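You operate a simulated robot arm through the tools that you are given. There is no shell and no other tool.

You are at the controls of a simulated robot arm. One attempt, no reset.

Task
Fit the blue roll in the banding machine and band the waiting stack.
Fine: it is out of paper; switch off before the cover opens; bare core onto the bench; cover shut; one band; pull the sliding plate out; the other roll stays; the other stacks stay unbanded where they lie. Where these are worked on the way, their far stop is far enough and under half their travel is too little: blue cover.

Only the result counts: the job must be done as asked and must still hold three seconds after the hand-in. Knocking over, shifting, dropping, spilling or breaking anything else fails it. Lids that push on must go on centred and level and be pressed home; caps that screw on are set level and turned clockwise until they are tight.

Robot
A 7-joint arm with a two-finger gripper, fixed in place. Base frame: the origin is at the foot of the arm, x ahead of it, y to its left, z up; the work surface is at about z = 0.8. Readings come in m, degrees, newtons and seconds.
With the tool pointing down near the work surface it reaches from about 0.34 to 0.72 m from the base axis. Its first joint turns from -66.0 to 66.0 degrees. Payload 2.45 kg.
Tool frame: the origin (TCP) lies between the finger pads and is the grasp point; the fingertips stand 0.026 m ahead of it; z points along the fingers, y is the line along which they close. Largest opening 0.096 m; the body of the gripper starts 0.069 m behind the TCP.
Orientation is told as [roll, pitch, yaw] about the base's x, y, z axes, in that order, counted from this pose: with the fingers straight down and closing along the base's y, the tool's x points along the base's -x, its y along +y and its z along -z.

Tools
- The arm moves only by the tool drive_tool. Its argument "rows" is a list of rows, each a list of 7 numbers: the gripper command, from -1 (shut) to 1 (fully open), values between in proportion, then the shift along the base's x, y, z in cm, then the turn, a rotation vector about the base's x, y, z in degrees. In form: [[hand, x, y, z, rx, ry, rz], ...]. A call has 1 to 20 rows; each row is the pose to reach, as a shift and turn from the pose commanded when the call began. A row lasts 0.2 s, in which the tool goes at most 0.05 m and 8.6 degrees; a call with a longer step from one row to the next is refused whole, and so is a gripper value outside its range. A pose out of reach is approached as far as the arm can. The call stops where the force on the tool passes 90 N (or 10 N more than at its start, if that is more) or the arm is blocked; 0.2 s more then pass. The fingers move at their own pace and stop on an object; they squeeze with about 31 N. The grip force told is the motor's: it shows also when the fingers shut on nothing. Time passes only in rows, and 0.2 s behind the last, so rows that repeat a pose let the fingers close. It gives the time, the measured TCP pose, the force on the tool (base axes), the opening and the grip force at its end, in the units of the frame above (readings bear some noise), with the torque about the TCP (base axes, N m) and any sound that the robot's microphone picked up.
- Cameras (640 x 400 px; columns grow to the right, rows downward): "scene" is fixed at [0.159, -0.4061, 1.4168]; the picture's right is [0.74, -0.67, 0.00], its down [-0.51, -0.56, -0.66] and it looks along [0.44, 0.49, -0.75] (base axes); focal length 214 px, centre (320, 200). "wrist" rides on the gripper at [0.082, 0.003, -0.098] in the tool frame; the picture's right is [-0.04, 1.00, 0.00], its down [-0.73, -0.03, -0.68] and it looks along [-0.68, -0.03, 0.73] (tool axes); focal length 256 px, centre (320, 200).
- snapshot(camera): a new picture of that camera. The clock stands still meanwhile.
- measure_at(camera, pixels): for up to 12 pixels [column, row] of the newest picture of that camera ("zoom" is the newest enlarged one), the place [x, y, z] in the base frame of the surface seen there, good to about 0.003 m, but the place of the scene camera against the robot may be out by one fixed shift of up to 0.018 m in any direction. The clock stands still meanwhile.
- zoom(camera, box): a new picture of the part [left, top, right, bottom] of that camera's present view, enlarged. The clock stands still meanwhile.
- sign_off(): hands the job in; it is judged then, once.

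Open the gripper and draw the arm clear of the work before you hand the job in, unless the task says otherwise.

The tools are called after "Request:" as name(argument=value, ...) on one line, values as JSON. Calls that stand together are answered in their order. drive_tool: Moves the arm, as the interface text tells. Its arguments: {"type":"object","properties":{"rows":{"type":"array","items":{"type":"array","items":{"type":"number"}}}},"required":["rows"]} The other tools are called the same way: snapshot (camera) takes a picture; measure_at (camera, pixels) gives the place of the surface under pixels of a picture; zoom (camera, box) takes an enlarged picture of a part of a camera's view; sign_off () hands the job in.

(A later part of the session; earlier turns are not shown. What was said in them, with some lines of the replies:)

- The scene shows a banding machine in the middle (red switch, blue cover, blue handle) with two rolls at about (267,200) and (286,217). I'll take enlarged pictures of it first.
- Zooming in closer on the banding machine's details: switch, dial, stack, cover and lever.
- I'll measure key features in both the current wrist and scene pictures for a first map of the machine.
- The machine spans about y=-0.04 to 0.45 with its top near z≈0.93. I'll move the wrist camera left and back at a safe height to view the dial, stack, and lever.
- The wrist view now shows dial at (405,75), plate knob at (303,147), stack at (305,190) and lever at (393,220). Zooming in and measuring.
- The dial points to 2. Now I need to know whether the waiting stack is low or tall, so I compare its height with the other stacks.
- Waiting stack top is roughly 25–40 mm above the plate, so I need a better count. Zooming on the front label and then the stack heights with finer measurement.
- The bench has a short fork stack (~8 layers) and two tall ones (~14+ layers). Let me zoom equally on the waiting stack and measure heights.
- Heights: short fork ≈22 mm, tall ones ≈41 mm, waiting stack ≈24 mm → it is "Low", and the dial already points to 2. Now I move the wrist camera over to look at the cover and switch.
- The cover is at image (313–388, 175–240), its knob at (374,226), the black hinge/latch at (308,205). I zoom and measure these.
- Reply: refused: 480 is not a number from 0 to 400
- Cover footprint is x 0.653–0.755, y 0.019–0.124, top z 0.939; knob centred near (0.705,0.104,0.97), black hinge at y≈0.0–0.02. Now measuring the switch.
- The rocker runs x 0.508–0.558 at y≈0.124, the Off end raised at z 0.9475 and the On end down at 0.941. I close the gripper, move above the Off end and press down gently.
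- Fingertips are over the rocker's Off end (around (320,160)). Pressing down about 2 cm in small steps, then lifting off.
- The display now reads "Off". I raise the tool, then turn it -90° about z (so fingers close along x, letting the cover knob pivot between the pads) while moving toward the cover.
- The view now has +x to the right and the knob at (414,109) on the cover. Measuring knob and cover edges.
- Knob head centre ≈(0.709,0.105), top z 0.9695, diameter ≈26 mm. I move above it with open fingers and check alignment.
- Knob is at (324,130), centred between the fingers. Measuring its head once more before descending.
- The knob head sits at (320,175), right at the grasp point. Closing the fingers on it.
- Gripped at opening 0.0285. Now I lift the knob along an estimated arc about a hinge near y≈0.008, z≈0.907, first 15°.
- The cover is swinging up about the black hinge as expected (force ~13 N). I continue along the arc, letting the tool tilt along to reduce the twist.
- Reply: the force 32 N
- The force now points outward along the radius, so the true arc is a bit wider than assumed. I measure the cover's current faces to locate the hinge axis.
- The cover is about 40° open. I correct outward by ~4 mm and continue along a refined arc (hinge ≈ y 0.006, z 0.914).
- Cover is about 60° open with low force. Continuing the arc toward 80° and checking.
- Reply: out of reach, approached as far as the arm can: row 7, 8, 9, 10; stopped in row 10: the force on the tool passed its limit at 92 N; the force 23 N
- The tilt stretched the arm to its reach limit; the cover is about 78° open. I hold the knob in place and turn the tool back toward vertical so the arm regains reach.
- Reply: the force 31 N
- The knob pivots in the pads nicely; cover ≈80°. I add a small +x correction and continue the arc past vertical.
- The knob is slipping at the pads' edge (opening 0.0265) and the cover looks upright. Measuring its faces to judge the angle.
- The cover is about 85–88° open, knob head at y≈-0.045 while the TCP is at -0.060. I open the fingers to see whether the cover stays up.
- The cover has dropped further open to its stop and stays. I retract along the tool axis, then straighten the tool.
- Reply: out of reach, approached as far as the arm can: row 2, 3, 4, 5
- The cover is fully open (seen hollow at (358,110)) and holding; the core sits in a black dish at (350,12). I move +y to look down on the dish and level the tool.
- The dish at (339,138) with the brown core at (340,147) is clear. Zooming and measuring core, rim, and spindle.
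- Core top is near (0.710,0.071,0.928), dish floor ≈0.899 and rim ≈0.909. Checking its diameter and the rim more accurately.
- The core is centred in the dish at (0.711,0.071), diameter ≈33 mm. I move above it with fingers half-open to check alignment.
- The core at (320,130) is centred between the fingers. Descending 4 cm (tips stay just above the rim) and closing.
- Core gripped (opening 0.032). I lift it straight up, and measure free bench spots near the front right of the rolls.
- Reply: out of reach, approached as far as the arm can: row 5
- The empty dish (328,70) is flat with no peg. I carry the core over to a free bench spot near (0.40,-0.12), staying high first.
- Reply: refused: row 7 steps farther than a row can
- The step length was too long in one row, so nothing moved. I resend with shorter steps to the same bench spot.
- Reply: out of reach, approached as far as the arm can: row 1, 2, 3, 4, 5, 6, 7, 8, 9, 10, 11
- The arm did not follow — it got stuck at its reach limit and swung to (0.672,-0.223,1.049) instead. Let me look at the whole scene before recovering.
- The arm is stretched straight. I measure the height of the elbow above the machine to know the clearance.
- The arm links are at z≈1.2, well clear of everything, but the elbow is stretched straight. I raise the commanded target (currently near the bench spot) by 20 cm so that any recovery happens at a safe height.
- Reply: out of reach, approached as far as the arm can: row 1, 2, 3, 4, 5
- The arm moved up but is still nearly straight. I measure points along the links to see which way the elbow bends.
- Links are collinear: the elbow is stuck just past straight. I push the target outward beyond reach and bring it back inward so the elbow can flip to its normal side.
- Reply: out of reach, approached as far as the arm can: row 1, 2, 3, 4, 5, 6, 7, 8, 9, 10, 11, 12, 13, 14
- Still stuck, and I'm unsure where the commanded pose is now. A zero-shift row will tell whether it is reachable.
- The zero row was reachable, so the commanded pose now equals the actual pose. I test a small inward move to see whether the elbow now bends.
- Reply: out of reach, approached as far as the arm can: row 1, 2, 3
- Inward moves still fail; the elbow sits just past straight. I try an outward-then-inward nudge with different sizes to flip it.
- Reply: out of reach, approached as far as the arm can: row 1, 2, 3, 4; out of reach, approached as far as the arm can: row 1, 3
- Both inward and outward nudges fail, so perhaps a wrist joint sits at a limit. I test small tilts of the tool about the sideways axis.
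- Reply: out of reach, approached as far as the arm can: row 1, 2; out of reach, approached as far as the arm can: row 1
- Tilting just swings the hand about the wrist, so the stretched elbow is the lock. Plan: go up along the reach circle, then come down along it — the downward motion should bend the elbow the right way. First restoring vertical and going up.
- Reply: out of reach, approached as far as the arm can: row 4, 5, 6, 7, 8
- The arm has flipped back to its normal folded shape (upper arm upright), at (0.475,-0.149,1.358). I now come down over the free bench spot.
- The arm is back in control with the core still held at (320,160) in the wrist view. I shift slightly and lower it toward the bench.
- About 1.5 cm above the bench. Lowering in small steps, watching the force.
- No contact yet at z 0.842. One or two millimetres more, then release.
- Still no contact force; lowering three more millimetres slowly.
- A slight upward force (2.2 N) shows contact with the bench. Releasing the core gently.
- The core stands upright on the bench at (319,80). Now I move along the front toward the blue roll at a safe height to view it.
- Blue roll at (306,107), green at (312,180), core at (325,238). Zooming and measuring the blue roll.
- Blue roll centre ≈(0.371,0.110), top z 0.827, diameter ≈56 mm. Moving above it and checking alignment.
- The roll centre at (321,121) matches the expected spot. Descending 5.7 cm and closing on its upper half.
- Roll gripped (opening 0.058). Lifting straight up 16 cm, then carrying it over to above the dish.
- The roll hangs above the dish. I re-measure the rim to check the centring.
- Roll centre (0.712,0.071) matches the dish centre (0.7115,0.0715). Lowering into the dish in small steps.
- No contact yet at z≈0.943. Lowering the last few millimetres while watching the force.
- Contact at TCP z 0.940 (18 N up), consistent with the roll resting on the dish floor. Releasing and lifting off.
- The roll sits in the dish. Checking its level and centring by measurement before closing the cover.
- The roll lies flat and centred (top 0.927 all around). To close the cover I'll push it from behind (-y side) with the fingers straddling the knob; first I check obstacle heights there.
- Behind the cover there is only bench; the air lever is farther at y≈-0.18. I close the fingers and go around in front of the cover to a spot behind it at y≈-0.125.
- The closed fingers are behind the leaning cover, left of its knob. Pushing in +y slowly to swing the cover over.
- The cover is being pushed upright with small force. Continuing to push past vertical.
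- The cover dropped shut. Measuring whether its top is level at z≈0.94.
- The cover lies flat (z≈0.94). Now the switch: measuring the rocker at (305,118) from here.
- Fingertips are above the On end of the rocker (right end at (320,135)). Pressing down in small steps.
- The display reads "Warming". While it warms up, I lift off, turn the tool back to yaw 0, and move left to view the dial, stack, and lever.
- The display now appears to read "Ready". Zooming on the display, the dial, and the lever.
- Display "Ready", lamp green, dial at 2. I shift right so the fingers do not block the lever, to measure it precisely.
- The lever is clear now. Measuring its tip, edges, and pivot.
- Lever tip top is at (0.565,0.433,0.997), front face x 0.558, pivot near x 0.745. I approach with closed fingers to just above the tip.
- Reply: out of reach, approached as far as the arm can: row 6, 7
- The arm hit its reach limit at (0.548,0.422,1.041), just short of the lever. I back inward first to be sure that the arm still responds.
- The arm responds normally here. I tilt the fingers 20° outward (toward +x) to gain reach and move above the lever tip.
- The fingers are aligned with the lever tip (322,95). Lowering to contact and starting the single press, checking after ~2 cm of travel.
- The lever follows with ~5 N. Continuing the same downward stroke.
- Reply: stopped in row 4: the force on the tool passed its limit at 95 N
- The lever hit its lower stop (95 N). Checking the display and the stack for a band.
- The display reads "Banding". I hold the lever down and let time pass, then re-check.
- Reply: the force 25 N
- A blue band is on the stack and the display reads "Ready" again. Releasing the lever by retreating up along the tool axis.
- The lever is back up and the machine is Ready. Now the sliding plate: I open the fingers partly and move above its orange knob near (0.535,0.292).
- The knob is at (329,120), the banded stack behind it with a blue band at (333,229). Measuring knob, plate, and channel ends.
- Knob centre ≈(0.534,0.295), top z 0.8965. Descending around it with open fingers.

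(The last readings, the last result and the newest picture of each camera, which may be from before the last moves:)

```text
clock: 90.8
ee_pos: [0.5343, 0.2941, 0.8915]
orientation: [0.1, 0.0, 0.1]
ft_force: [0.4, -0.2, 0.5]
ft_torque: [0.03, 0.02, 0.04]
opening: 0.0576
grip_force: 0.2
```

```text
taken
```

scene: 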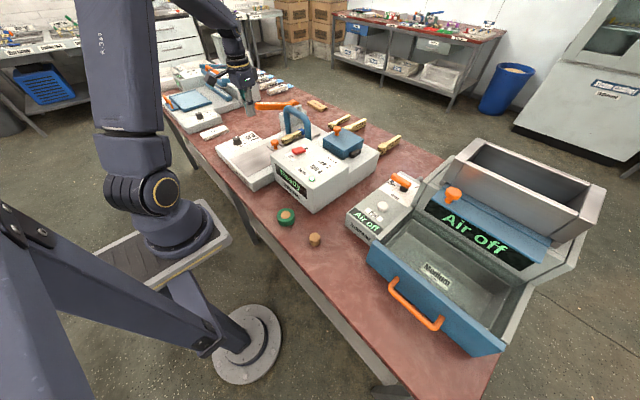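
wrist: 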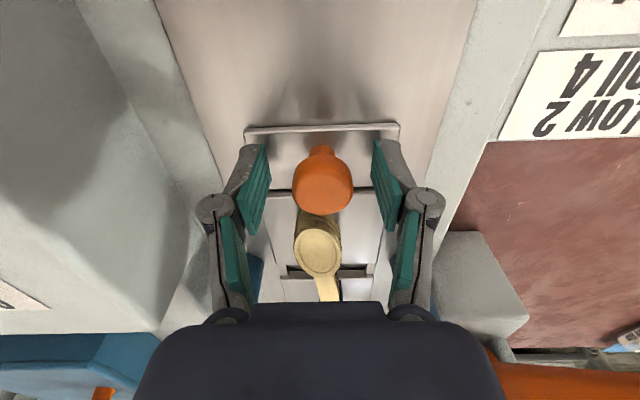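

The knob at (322,180) is between the pads. Closing on it.

Request:
drive_tool(rows=[[-1, 0, 0, 0, 0, 0, 0], [-1, 0, 0, 0, 0, 0, 0], [-1, 0, 0, 0, 0, 0, 0], [-1, 0, 0, 0, 0, 0, 0]])

Request:
drive_tool(rows=[[-1, -0.3, 0, 0, 0, 0, 0], [-1, -0.8, 0, 0, 0, 0, 0], [-1, -1.4, 0, 0, 0, 0, 0], [-1, -2, 0, 0, 0, 0, 0]])

Request:
snapshot(camera="wrist")

Request:
zoom(camera="scene", box=[210, 90, 340, 200])

```text
clock: 91.8
ee_pos: [0.5335, 0.2949, 0.8923]
orientation: [0.0, 0.0, 0.2]
ft_force: [1.0, 8.4, -3.6]
ft_torque: [0.09, -0.28, 0.04]
opening: 0.0306
grip_force: 44.1
```

```text
clock: 92.8
ee_pos: [0.5134, 0.2946, 0.8922]
orientation: [0.0, 0.2, 0.1]
ft_force: [1.5, 14.7, -22.3]
ft_torque: [0.12, -0.55, 0.22]
opening: 0.0306
grip_force: 45.5
```

```text
taken
```

wrist: 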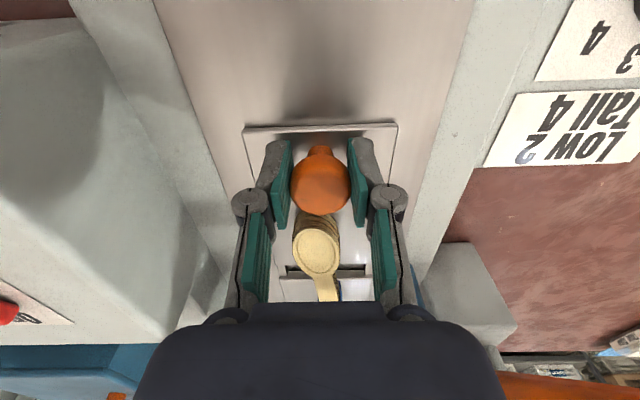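

```text
3.64 times, centred on (275, 145) of scene
```

zoom: 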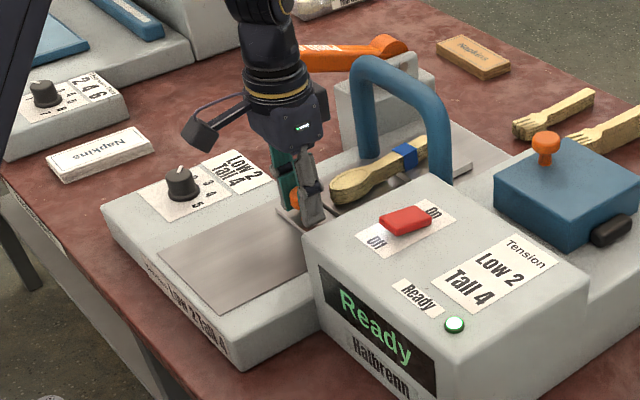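

Plate and stack slide out together. I ease the y and z offsets a little and keep pulling slowly.

Request:
drive_tool(rows=[[-1, -0.3, 0.1, -0.15, 0, 0, 0], [-1, -1, 0.15, -0.25, 0, 0, 0], [-1, -1.8, 0.15, -0.25, 0, 0, 0], [-1, -2.6, 0.15, -0.25, 0, 0, 0], [-1, -3.4, 0.15, -0.25, 0, 0, 0], [-1, -4.2, 0.15, -0.25, 0, 0, 0], [-1, -5, 0.15, -0.25, 0, 0, 0]])

Request:
snapshot(camera="wrist")

Request:
zoom(camera="scene", box=[210, 90, 340, 200])

```text
clock: 94.4
ee_pos: [0.465, 0.2955, 0.8926]
orientation: [0.0, 0.1, 0.0]
ft_force: [1.1, 0.8, -3.4]
ft_torque: [0.0, 0.0, 0.15]
opening: 0.0305
grip_force: 44.7
```

```text
taken
```

wrist: 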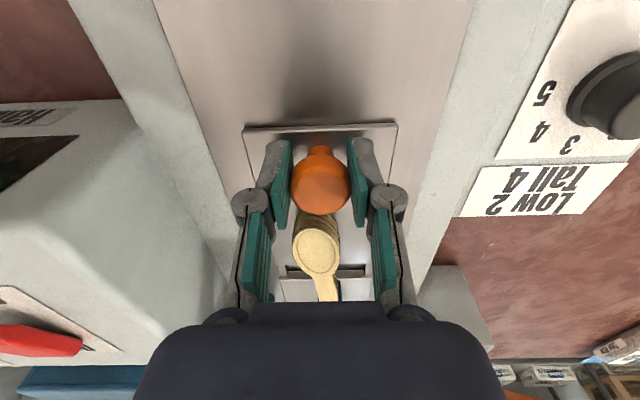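

```text
3.64 times, centred on (275, 145) of scene
```

zoom: 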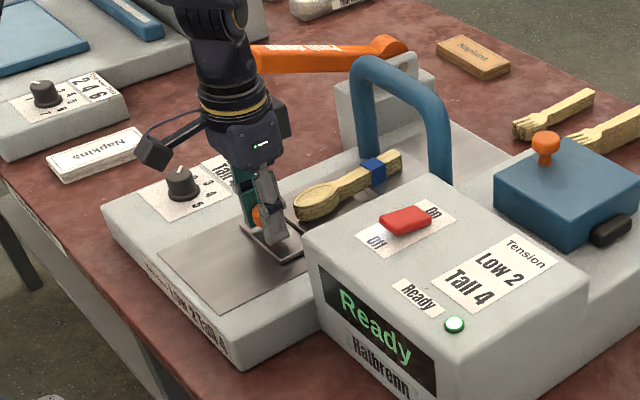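

Pull goes smoothly; about 7 cm so far. Continuing until the plate reaches its far stop.

Request:
drive_tool(rows=[[-1, -0.8, 0, 0, 0, 0, 0], [-1, -1.6, 0, 0, 0, 0, 0], [-1, -2.4, 0, 0, 0, 0, 0], [-1, -3.2, 0, 0, 0, 0, 0], [-1, -4, 0, 0, 0, 0, 0], [-1, -4.6, 0, 0, 0, 0, 0]])

Request:
snapshot(camera="wrist")

Request:
zoom(camera="scene", box=[210, 90, 340, 200])

```text
clock: 95.8
ee_pos: [0.4196, 0.2939, 0.8913]
orientation: [0.0, -0.1, 0.0]
ft_force: [0.6, -8.7, 20.1]
ft_torque: [-0.06, -0.81, -0.09]
opening: 0.0306
grip_force: 45.0
```

```text
taken
```

wrist: 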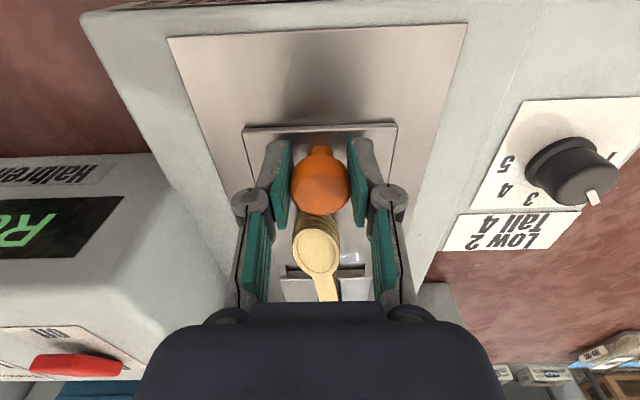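

```text
3.64 times, centred on (275, 145) of scene
```

zoom: 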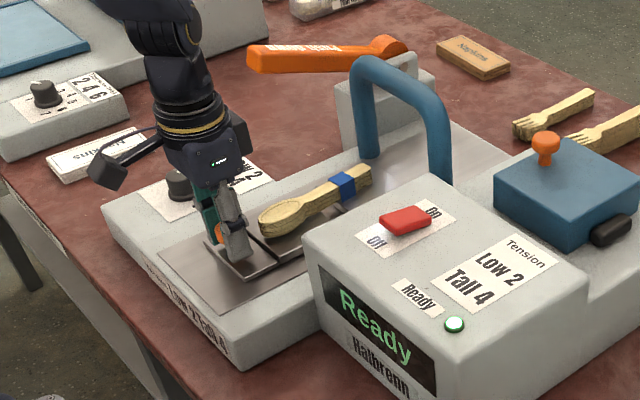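

Now ~11.5 cm out with the banded stack riding along. The channel front edge is still ahead at (315,37), so I continue pulling gently.

Request:
measure_at(camera="wrist", pixels=[[315, 40], [320, 128], [315, 20], [250, 130], [390, 130]])

Request:
drive_tool(rows=[[-1, -0.6, -0.05, 0.1, 0, 0, 0], [-1, -1.2, -0.1, 0.2, 0, 0, 0], [-1, -1.8, -0.1, 0.2, 0, 0, 0], [-1, -2.4, -0.1, 0.2, 0, 0, 0], [-1, -3, -0.1, 0.2, 0, 0, 0]])

Request:
snapshot(camera="wrist")

Request:
zoom(camera="scene", box=[210, 90, 340, 200])

```text
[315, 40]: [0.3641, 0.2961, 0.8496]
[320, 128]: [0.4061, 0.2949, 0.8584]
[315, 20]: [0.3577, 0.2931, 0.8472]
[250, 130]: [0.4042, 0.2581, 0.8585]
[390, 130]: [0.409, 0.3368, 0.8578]
```

```text
clock: 97.0
ee_pos: [0.3891, 0.2949, 0.8921]
orientation: [0.0, 0.0, 0.1]
ft_force: [0.5, 9.9, -23.6]
ft_torque: [0.17, -0.2, 0.06]
opening: 0.0303
grip_force: 45.3
```

```text
taken
```

wrist: 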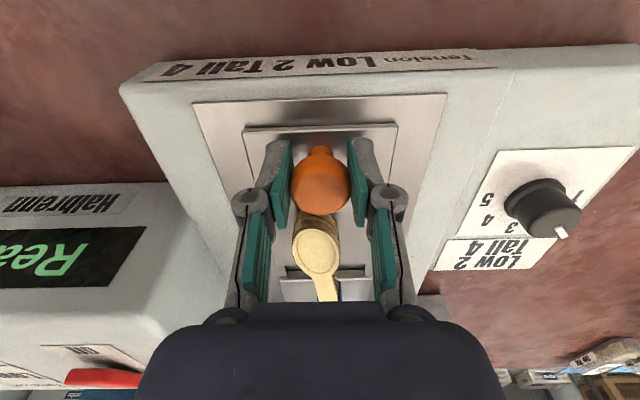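

```text
3.64 times, centred on (275, 145) of scene
```

zoom: 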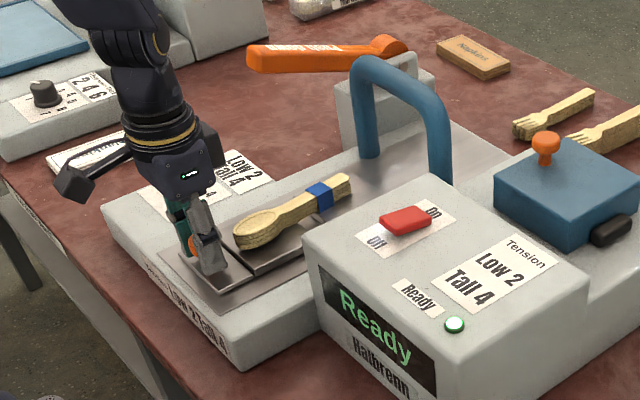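

Plate front is now ~1.3 cm from the channel end. Pulling on gently until the stop is felt.

Request:
drive_tool(rows=[[-1, -0.4, 0.05, -0.1, 0, 0, 0], [-1, -0.8, 0.05, -0.1, 0, 0, 0], [-1, -1.2, 0.05, -0.1, 0, 0, 0], [-1, -1.5, 0.05, -0.1, 0, 0, 0]])

Request:
snapshot(camera="wrist")

```text
clock: 98.0
ee_pos: [0.3736, 0.2947, 0.8927]
orientation: [0.0, 0.2, 0.1]
ft_force: [1.2, 6.6, -26.4]
ft_torque: [0.09, 0.1, -0.13]
opening: 0.0306
grip_force: 45.1
```

```text
taken
```

wrist: 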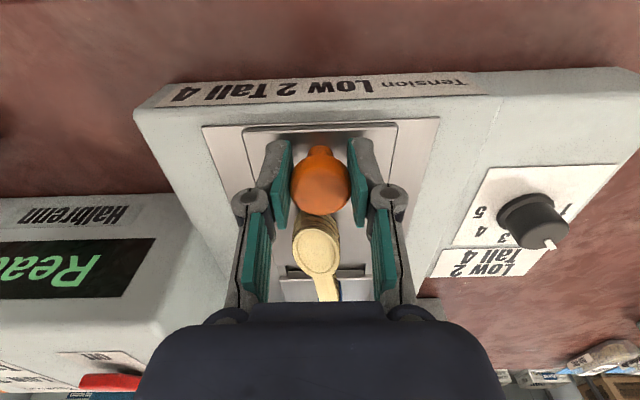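

Still free-sliding, with the plate's front edge level with the channel's end (row 125). A bit more to find the stop.

Request:
drive_tool(rows=[[-1, -0.3, 0, -0.1, 0, 0, 0], [-1, -0.6, 0, -0.2, 0, 0, 0], [-1, -0.9, 0, -0.2, 0, 0, 0], [-1, -1.2, 0, -0.2, 0, 0, 0]])

Request:
snapshot(camera="wrist")

Request:
zoom(camera="scene", box=[210, 90, 340, 200])

```text
clock: 99.0
ee_pos: [0.3653, 0.2961, 0.8916]
orientation: [0.1, -0.4, -0.2]
ft_force: [29.8, -5.0, 2.6]
ft_torque: [0.04, -0.04, -0.14]
opening: 0.0305
grip_force: 45.6
```

```text
taken
```

wrist: 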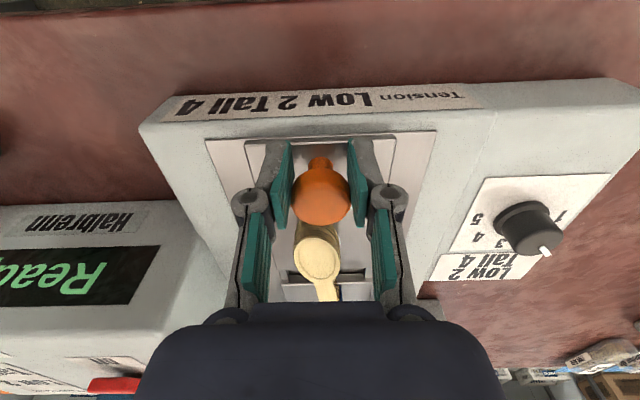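

```text
3.64 times, centred on (275, 145) of scene
```

zoom: 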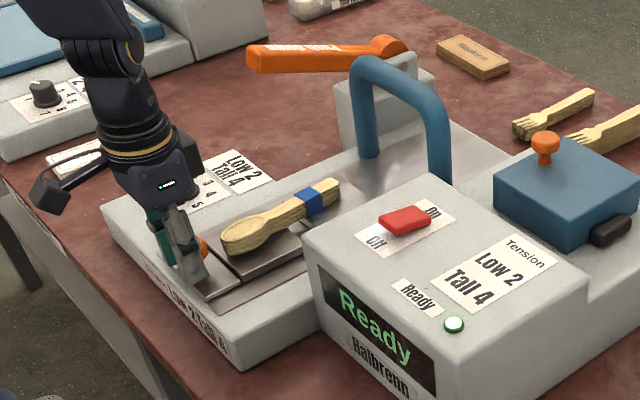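

Fx≈30 N: the plate is at its far stop. I ease the pull, open the fingers, and lift straight up.

Request:
drive_tool(rows=[[-1, 0.4, 0, 0, 0, 0, 0], [-0.2, 0.4, 0, 0, 0, 0, 0], [0.2, 0.4, 0, 0, 0, 0, 0], [0.2, 0.4, 0, 0, 0, 0, 0]])

Request:
drive_tool(rows=[[0.2, 0, 0, 1, 0, 0, 0], [0.2, 0, 0, 3, 0, 0, 0], [0.2, 0, 0, 6, 0, 0, 0], [0.2, 0, 0, 10, 0, 0, 0], [0.2, 0, 0, 14, 0, 0, 0], [0.2, 0, 0, 18, 0, 0, 0]])

Request:
snapshot(camera="wrist")

Request:
snapshot(camera="scene")

```text
clock: 100.0
ee_pos: [0.3644, 0.2965, 0.8903]
orientation: [0.0, 0.1, 0.2]
ft_force: [0.0, -0.3, -0.2]
ft_torque: [0.0, -0.02, 0.0]
opening: 0.0576
grip_force: 0.1
```

```text
clock: 101.4
ee_pos: [0.3674, 0.2953, 1.0713]
orientation: [0.0, 0.0, 0.0]
ft_force: [-0.3, 0.7, -0.2]
ft_torque: [0.03, 0.04, 0.03]
opening: 0.0578
grip_force: 0.1
```

```text
taken
```

wrist: 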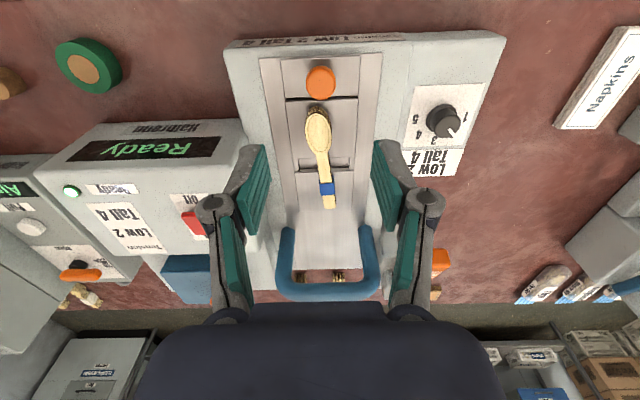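

```text
taken
```

scene: 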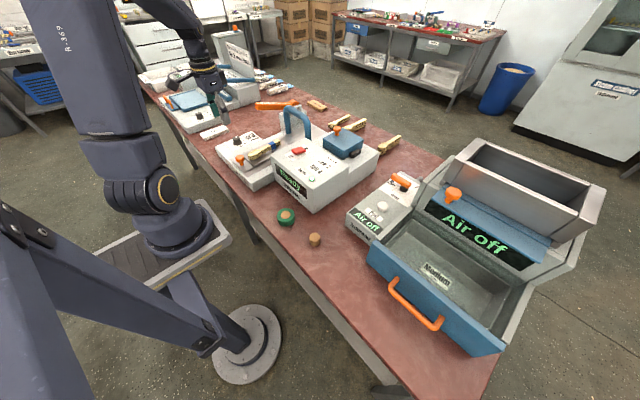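

Everything looks in place: plate out, stack banded, display Ready. I open fully, draw the arm clear and do a last close-up check.

Request:
drive_tool(rows=[[1, 0, -2, 4, 0, 0, 0], [1, 1, -5, 8, 0, 0, 0], [1, 3, -9, 11, 0, 0, 0], [1, 5, -13, 14, 0, 0, 0], [1, 7, -17, 16, 0, 0, 0], [1, 8, -21, 17, 0, 0, 0], [1, 8, -21, 17, 0, 0, 0]])

Request:
zoom(camera="scene", box=[210, 100, 400, 255])

Request:
zoom(camera="scene", box=[225, 130, 305, 190])

Request:
snapshot(camera="wrist")

```text
refused: row 2 steps farther than a row can; nothing moved
```

```text
2.58 times, centred on (305, 178) of scene
```

zoom: 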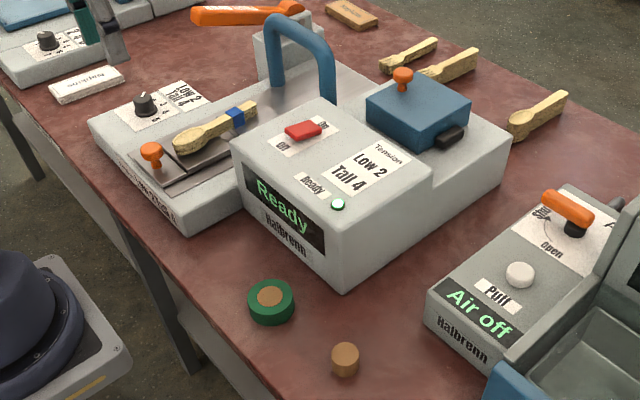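

```text
6.67 times, centred on (265, 160) of scene
```

zoom: 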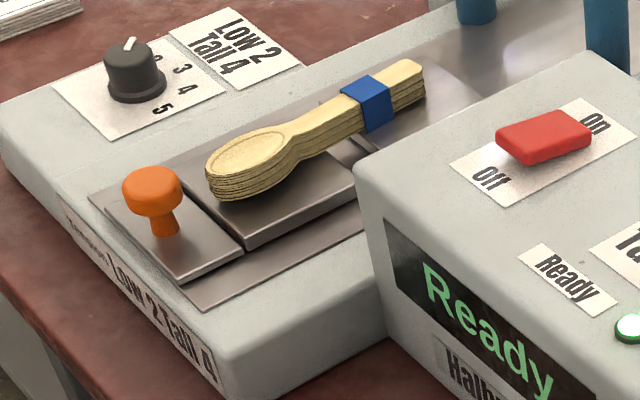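

```text
taken
```

wrist: 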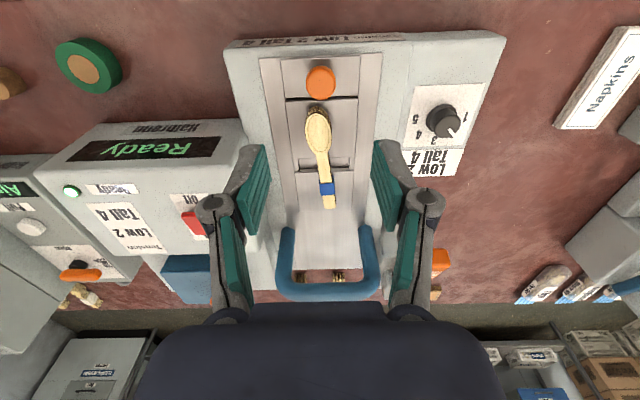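

The band sits neat and tight, the cover is shut, core and green roll on the bench, other stacks untouched. Only the retreat was refused; I resend it with shorter steps.

Request:
drive_tool(rows=[[1, 0, 0, 4, 0, 0, 0], [1, 0, -2, 8, 0, 0, 0], [1, 1, -5, 11, 0, 0, 0], [1, 3, -8.5, 13, 0, 0, 0], [1, 5, -12, 15, 0, 0, 0], [1, 7, -15.5, 16, 0, 0, 0], [1, 7, -15.5, 16, 0, 0, 0]])

Request:
snapshot(camera="scene")

Request:
snapshot(camera="wrist")

```text
clock: 103.0
ee_pos: [0.436, 0.1439, 1.2322]
orientation: [0.0, 0.1, 0.0]
ft_force: [-0.1, -1.0, 0.0]
ft_torque: [0.01, 0.02, 0.03]
opening: 0.096
grip_force: 0.1
```

```text
taken
```

scene: 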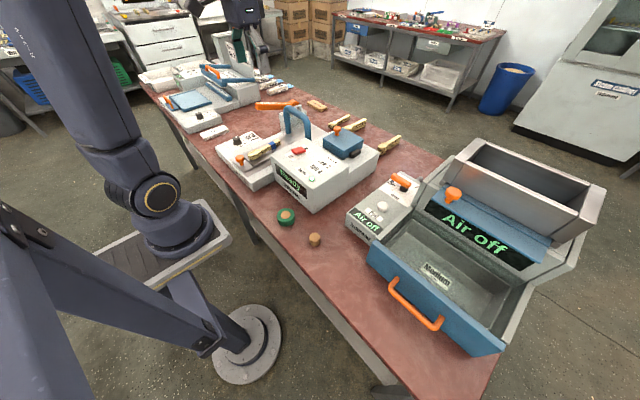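

```text
taken
```

wrist: 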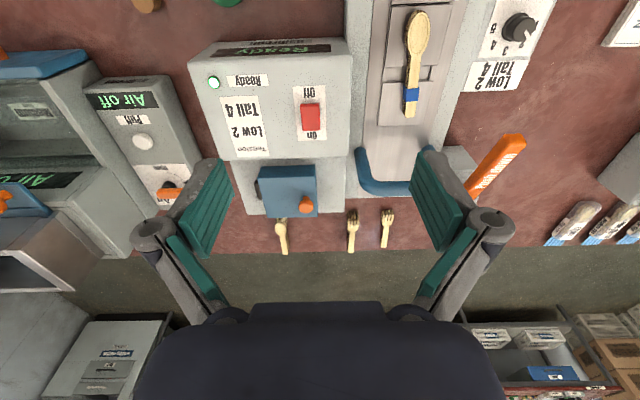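

The arm is clear, the gripper is open, the stack has one band, the plate is out, the cover is shut and the rest of the bench is unchanged. Handing in.

Request:
sign_off()

```text
The job is handed in.
```

The blue roll is in the banding machine and the waiting stack has one band. I've handed the job in, but no verdict came back.

- **Paper change:** I switched the machine off before opening the cover. The bare core stands on the bench in front, and the blue roll lies level and centred in its dish. The cover is shut again.
- **Banding:** The waiting stack is the low height and the tension dial already stood at 2, so I left it. After warming up, the display read "Ready". One press of the lever put one blue band on, and the machine went back to "Ready".
- **Plate:** I pulled it out to its far stop, and the banded stack came with it.
- **Left alone:** In the last pictures, the green roll and the other three stacks look undisturbed, and those stacks have no bands.

While I was carrying the core, the arm locked up stretched out to its reach limit and swung over the air machine. It touched nothing and I brought it back. The machine is still switched on, since you didn't ask for it to be turned off at the end.
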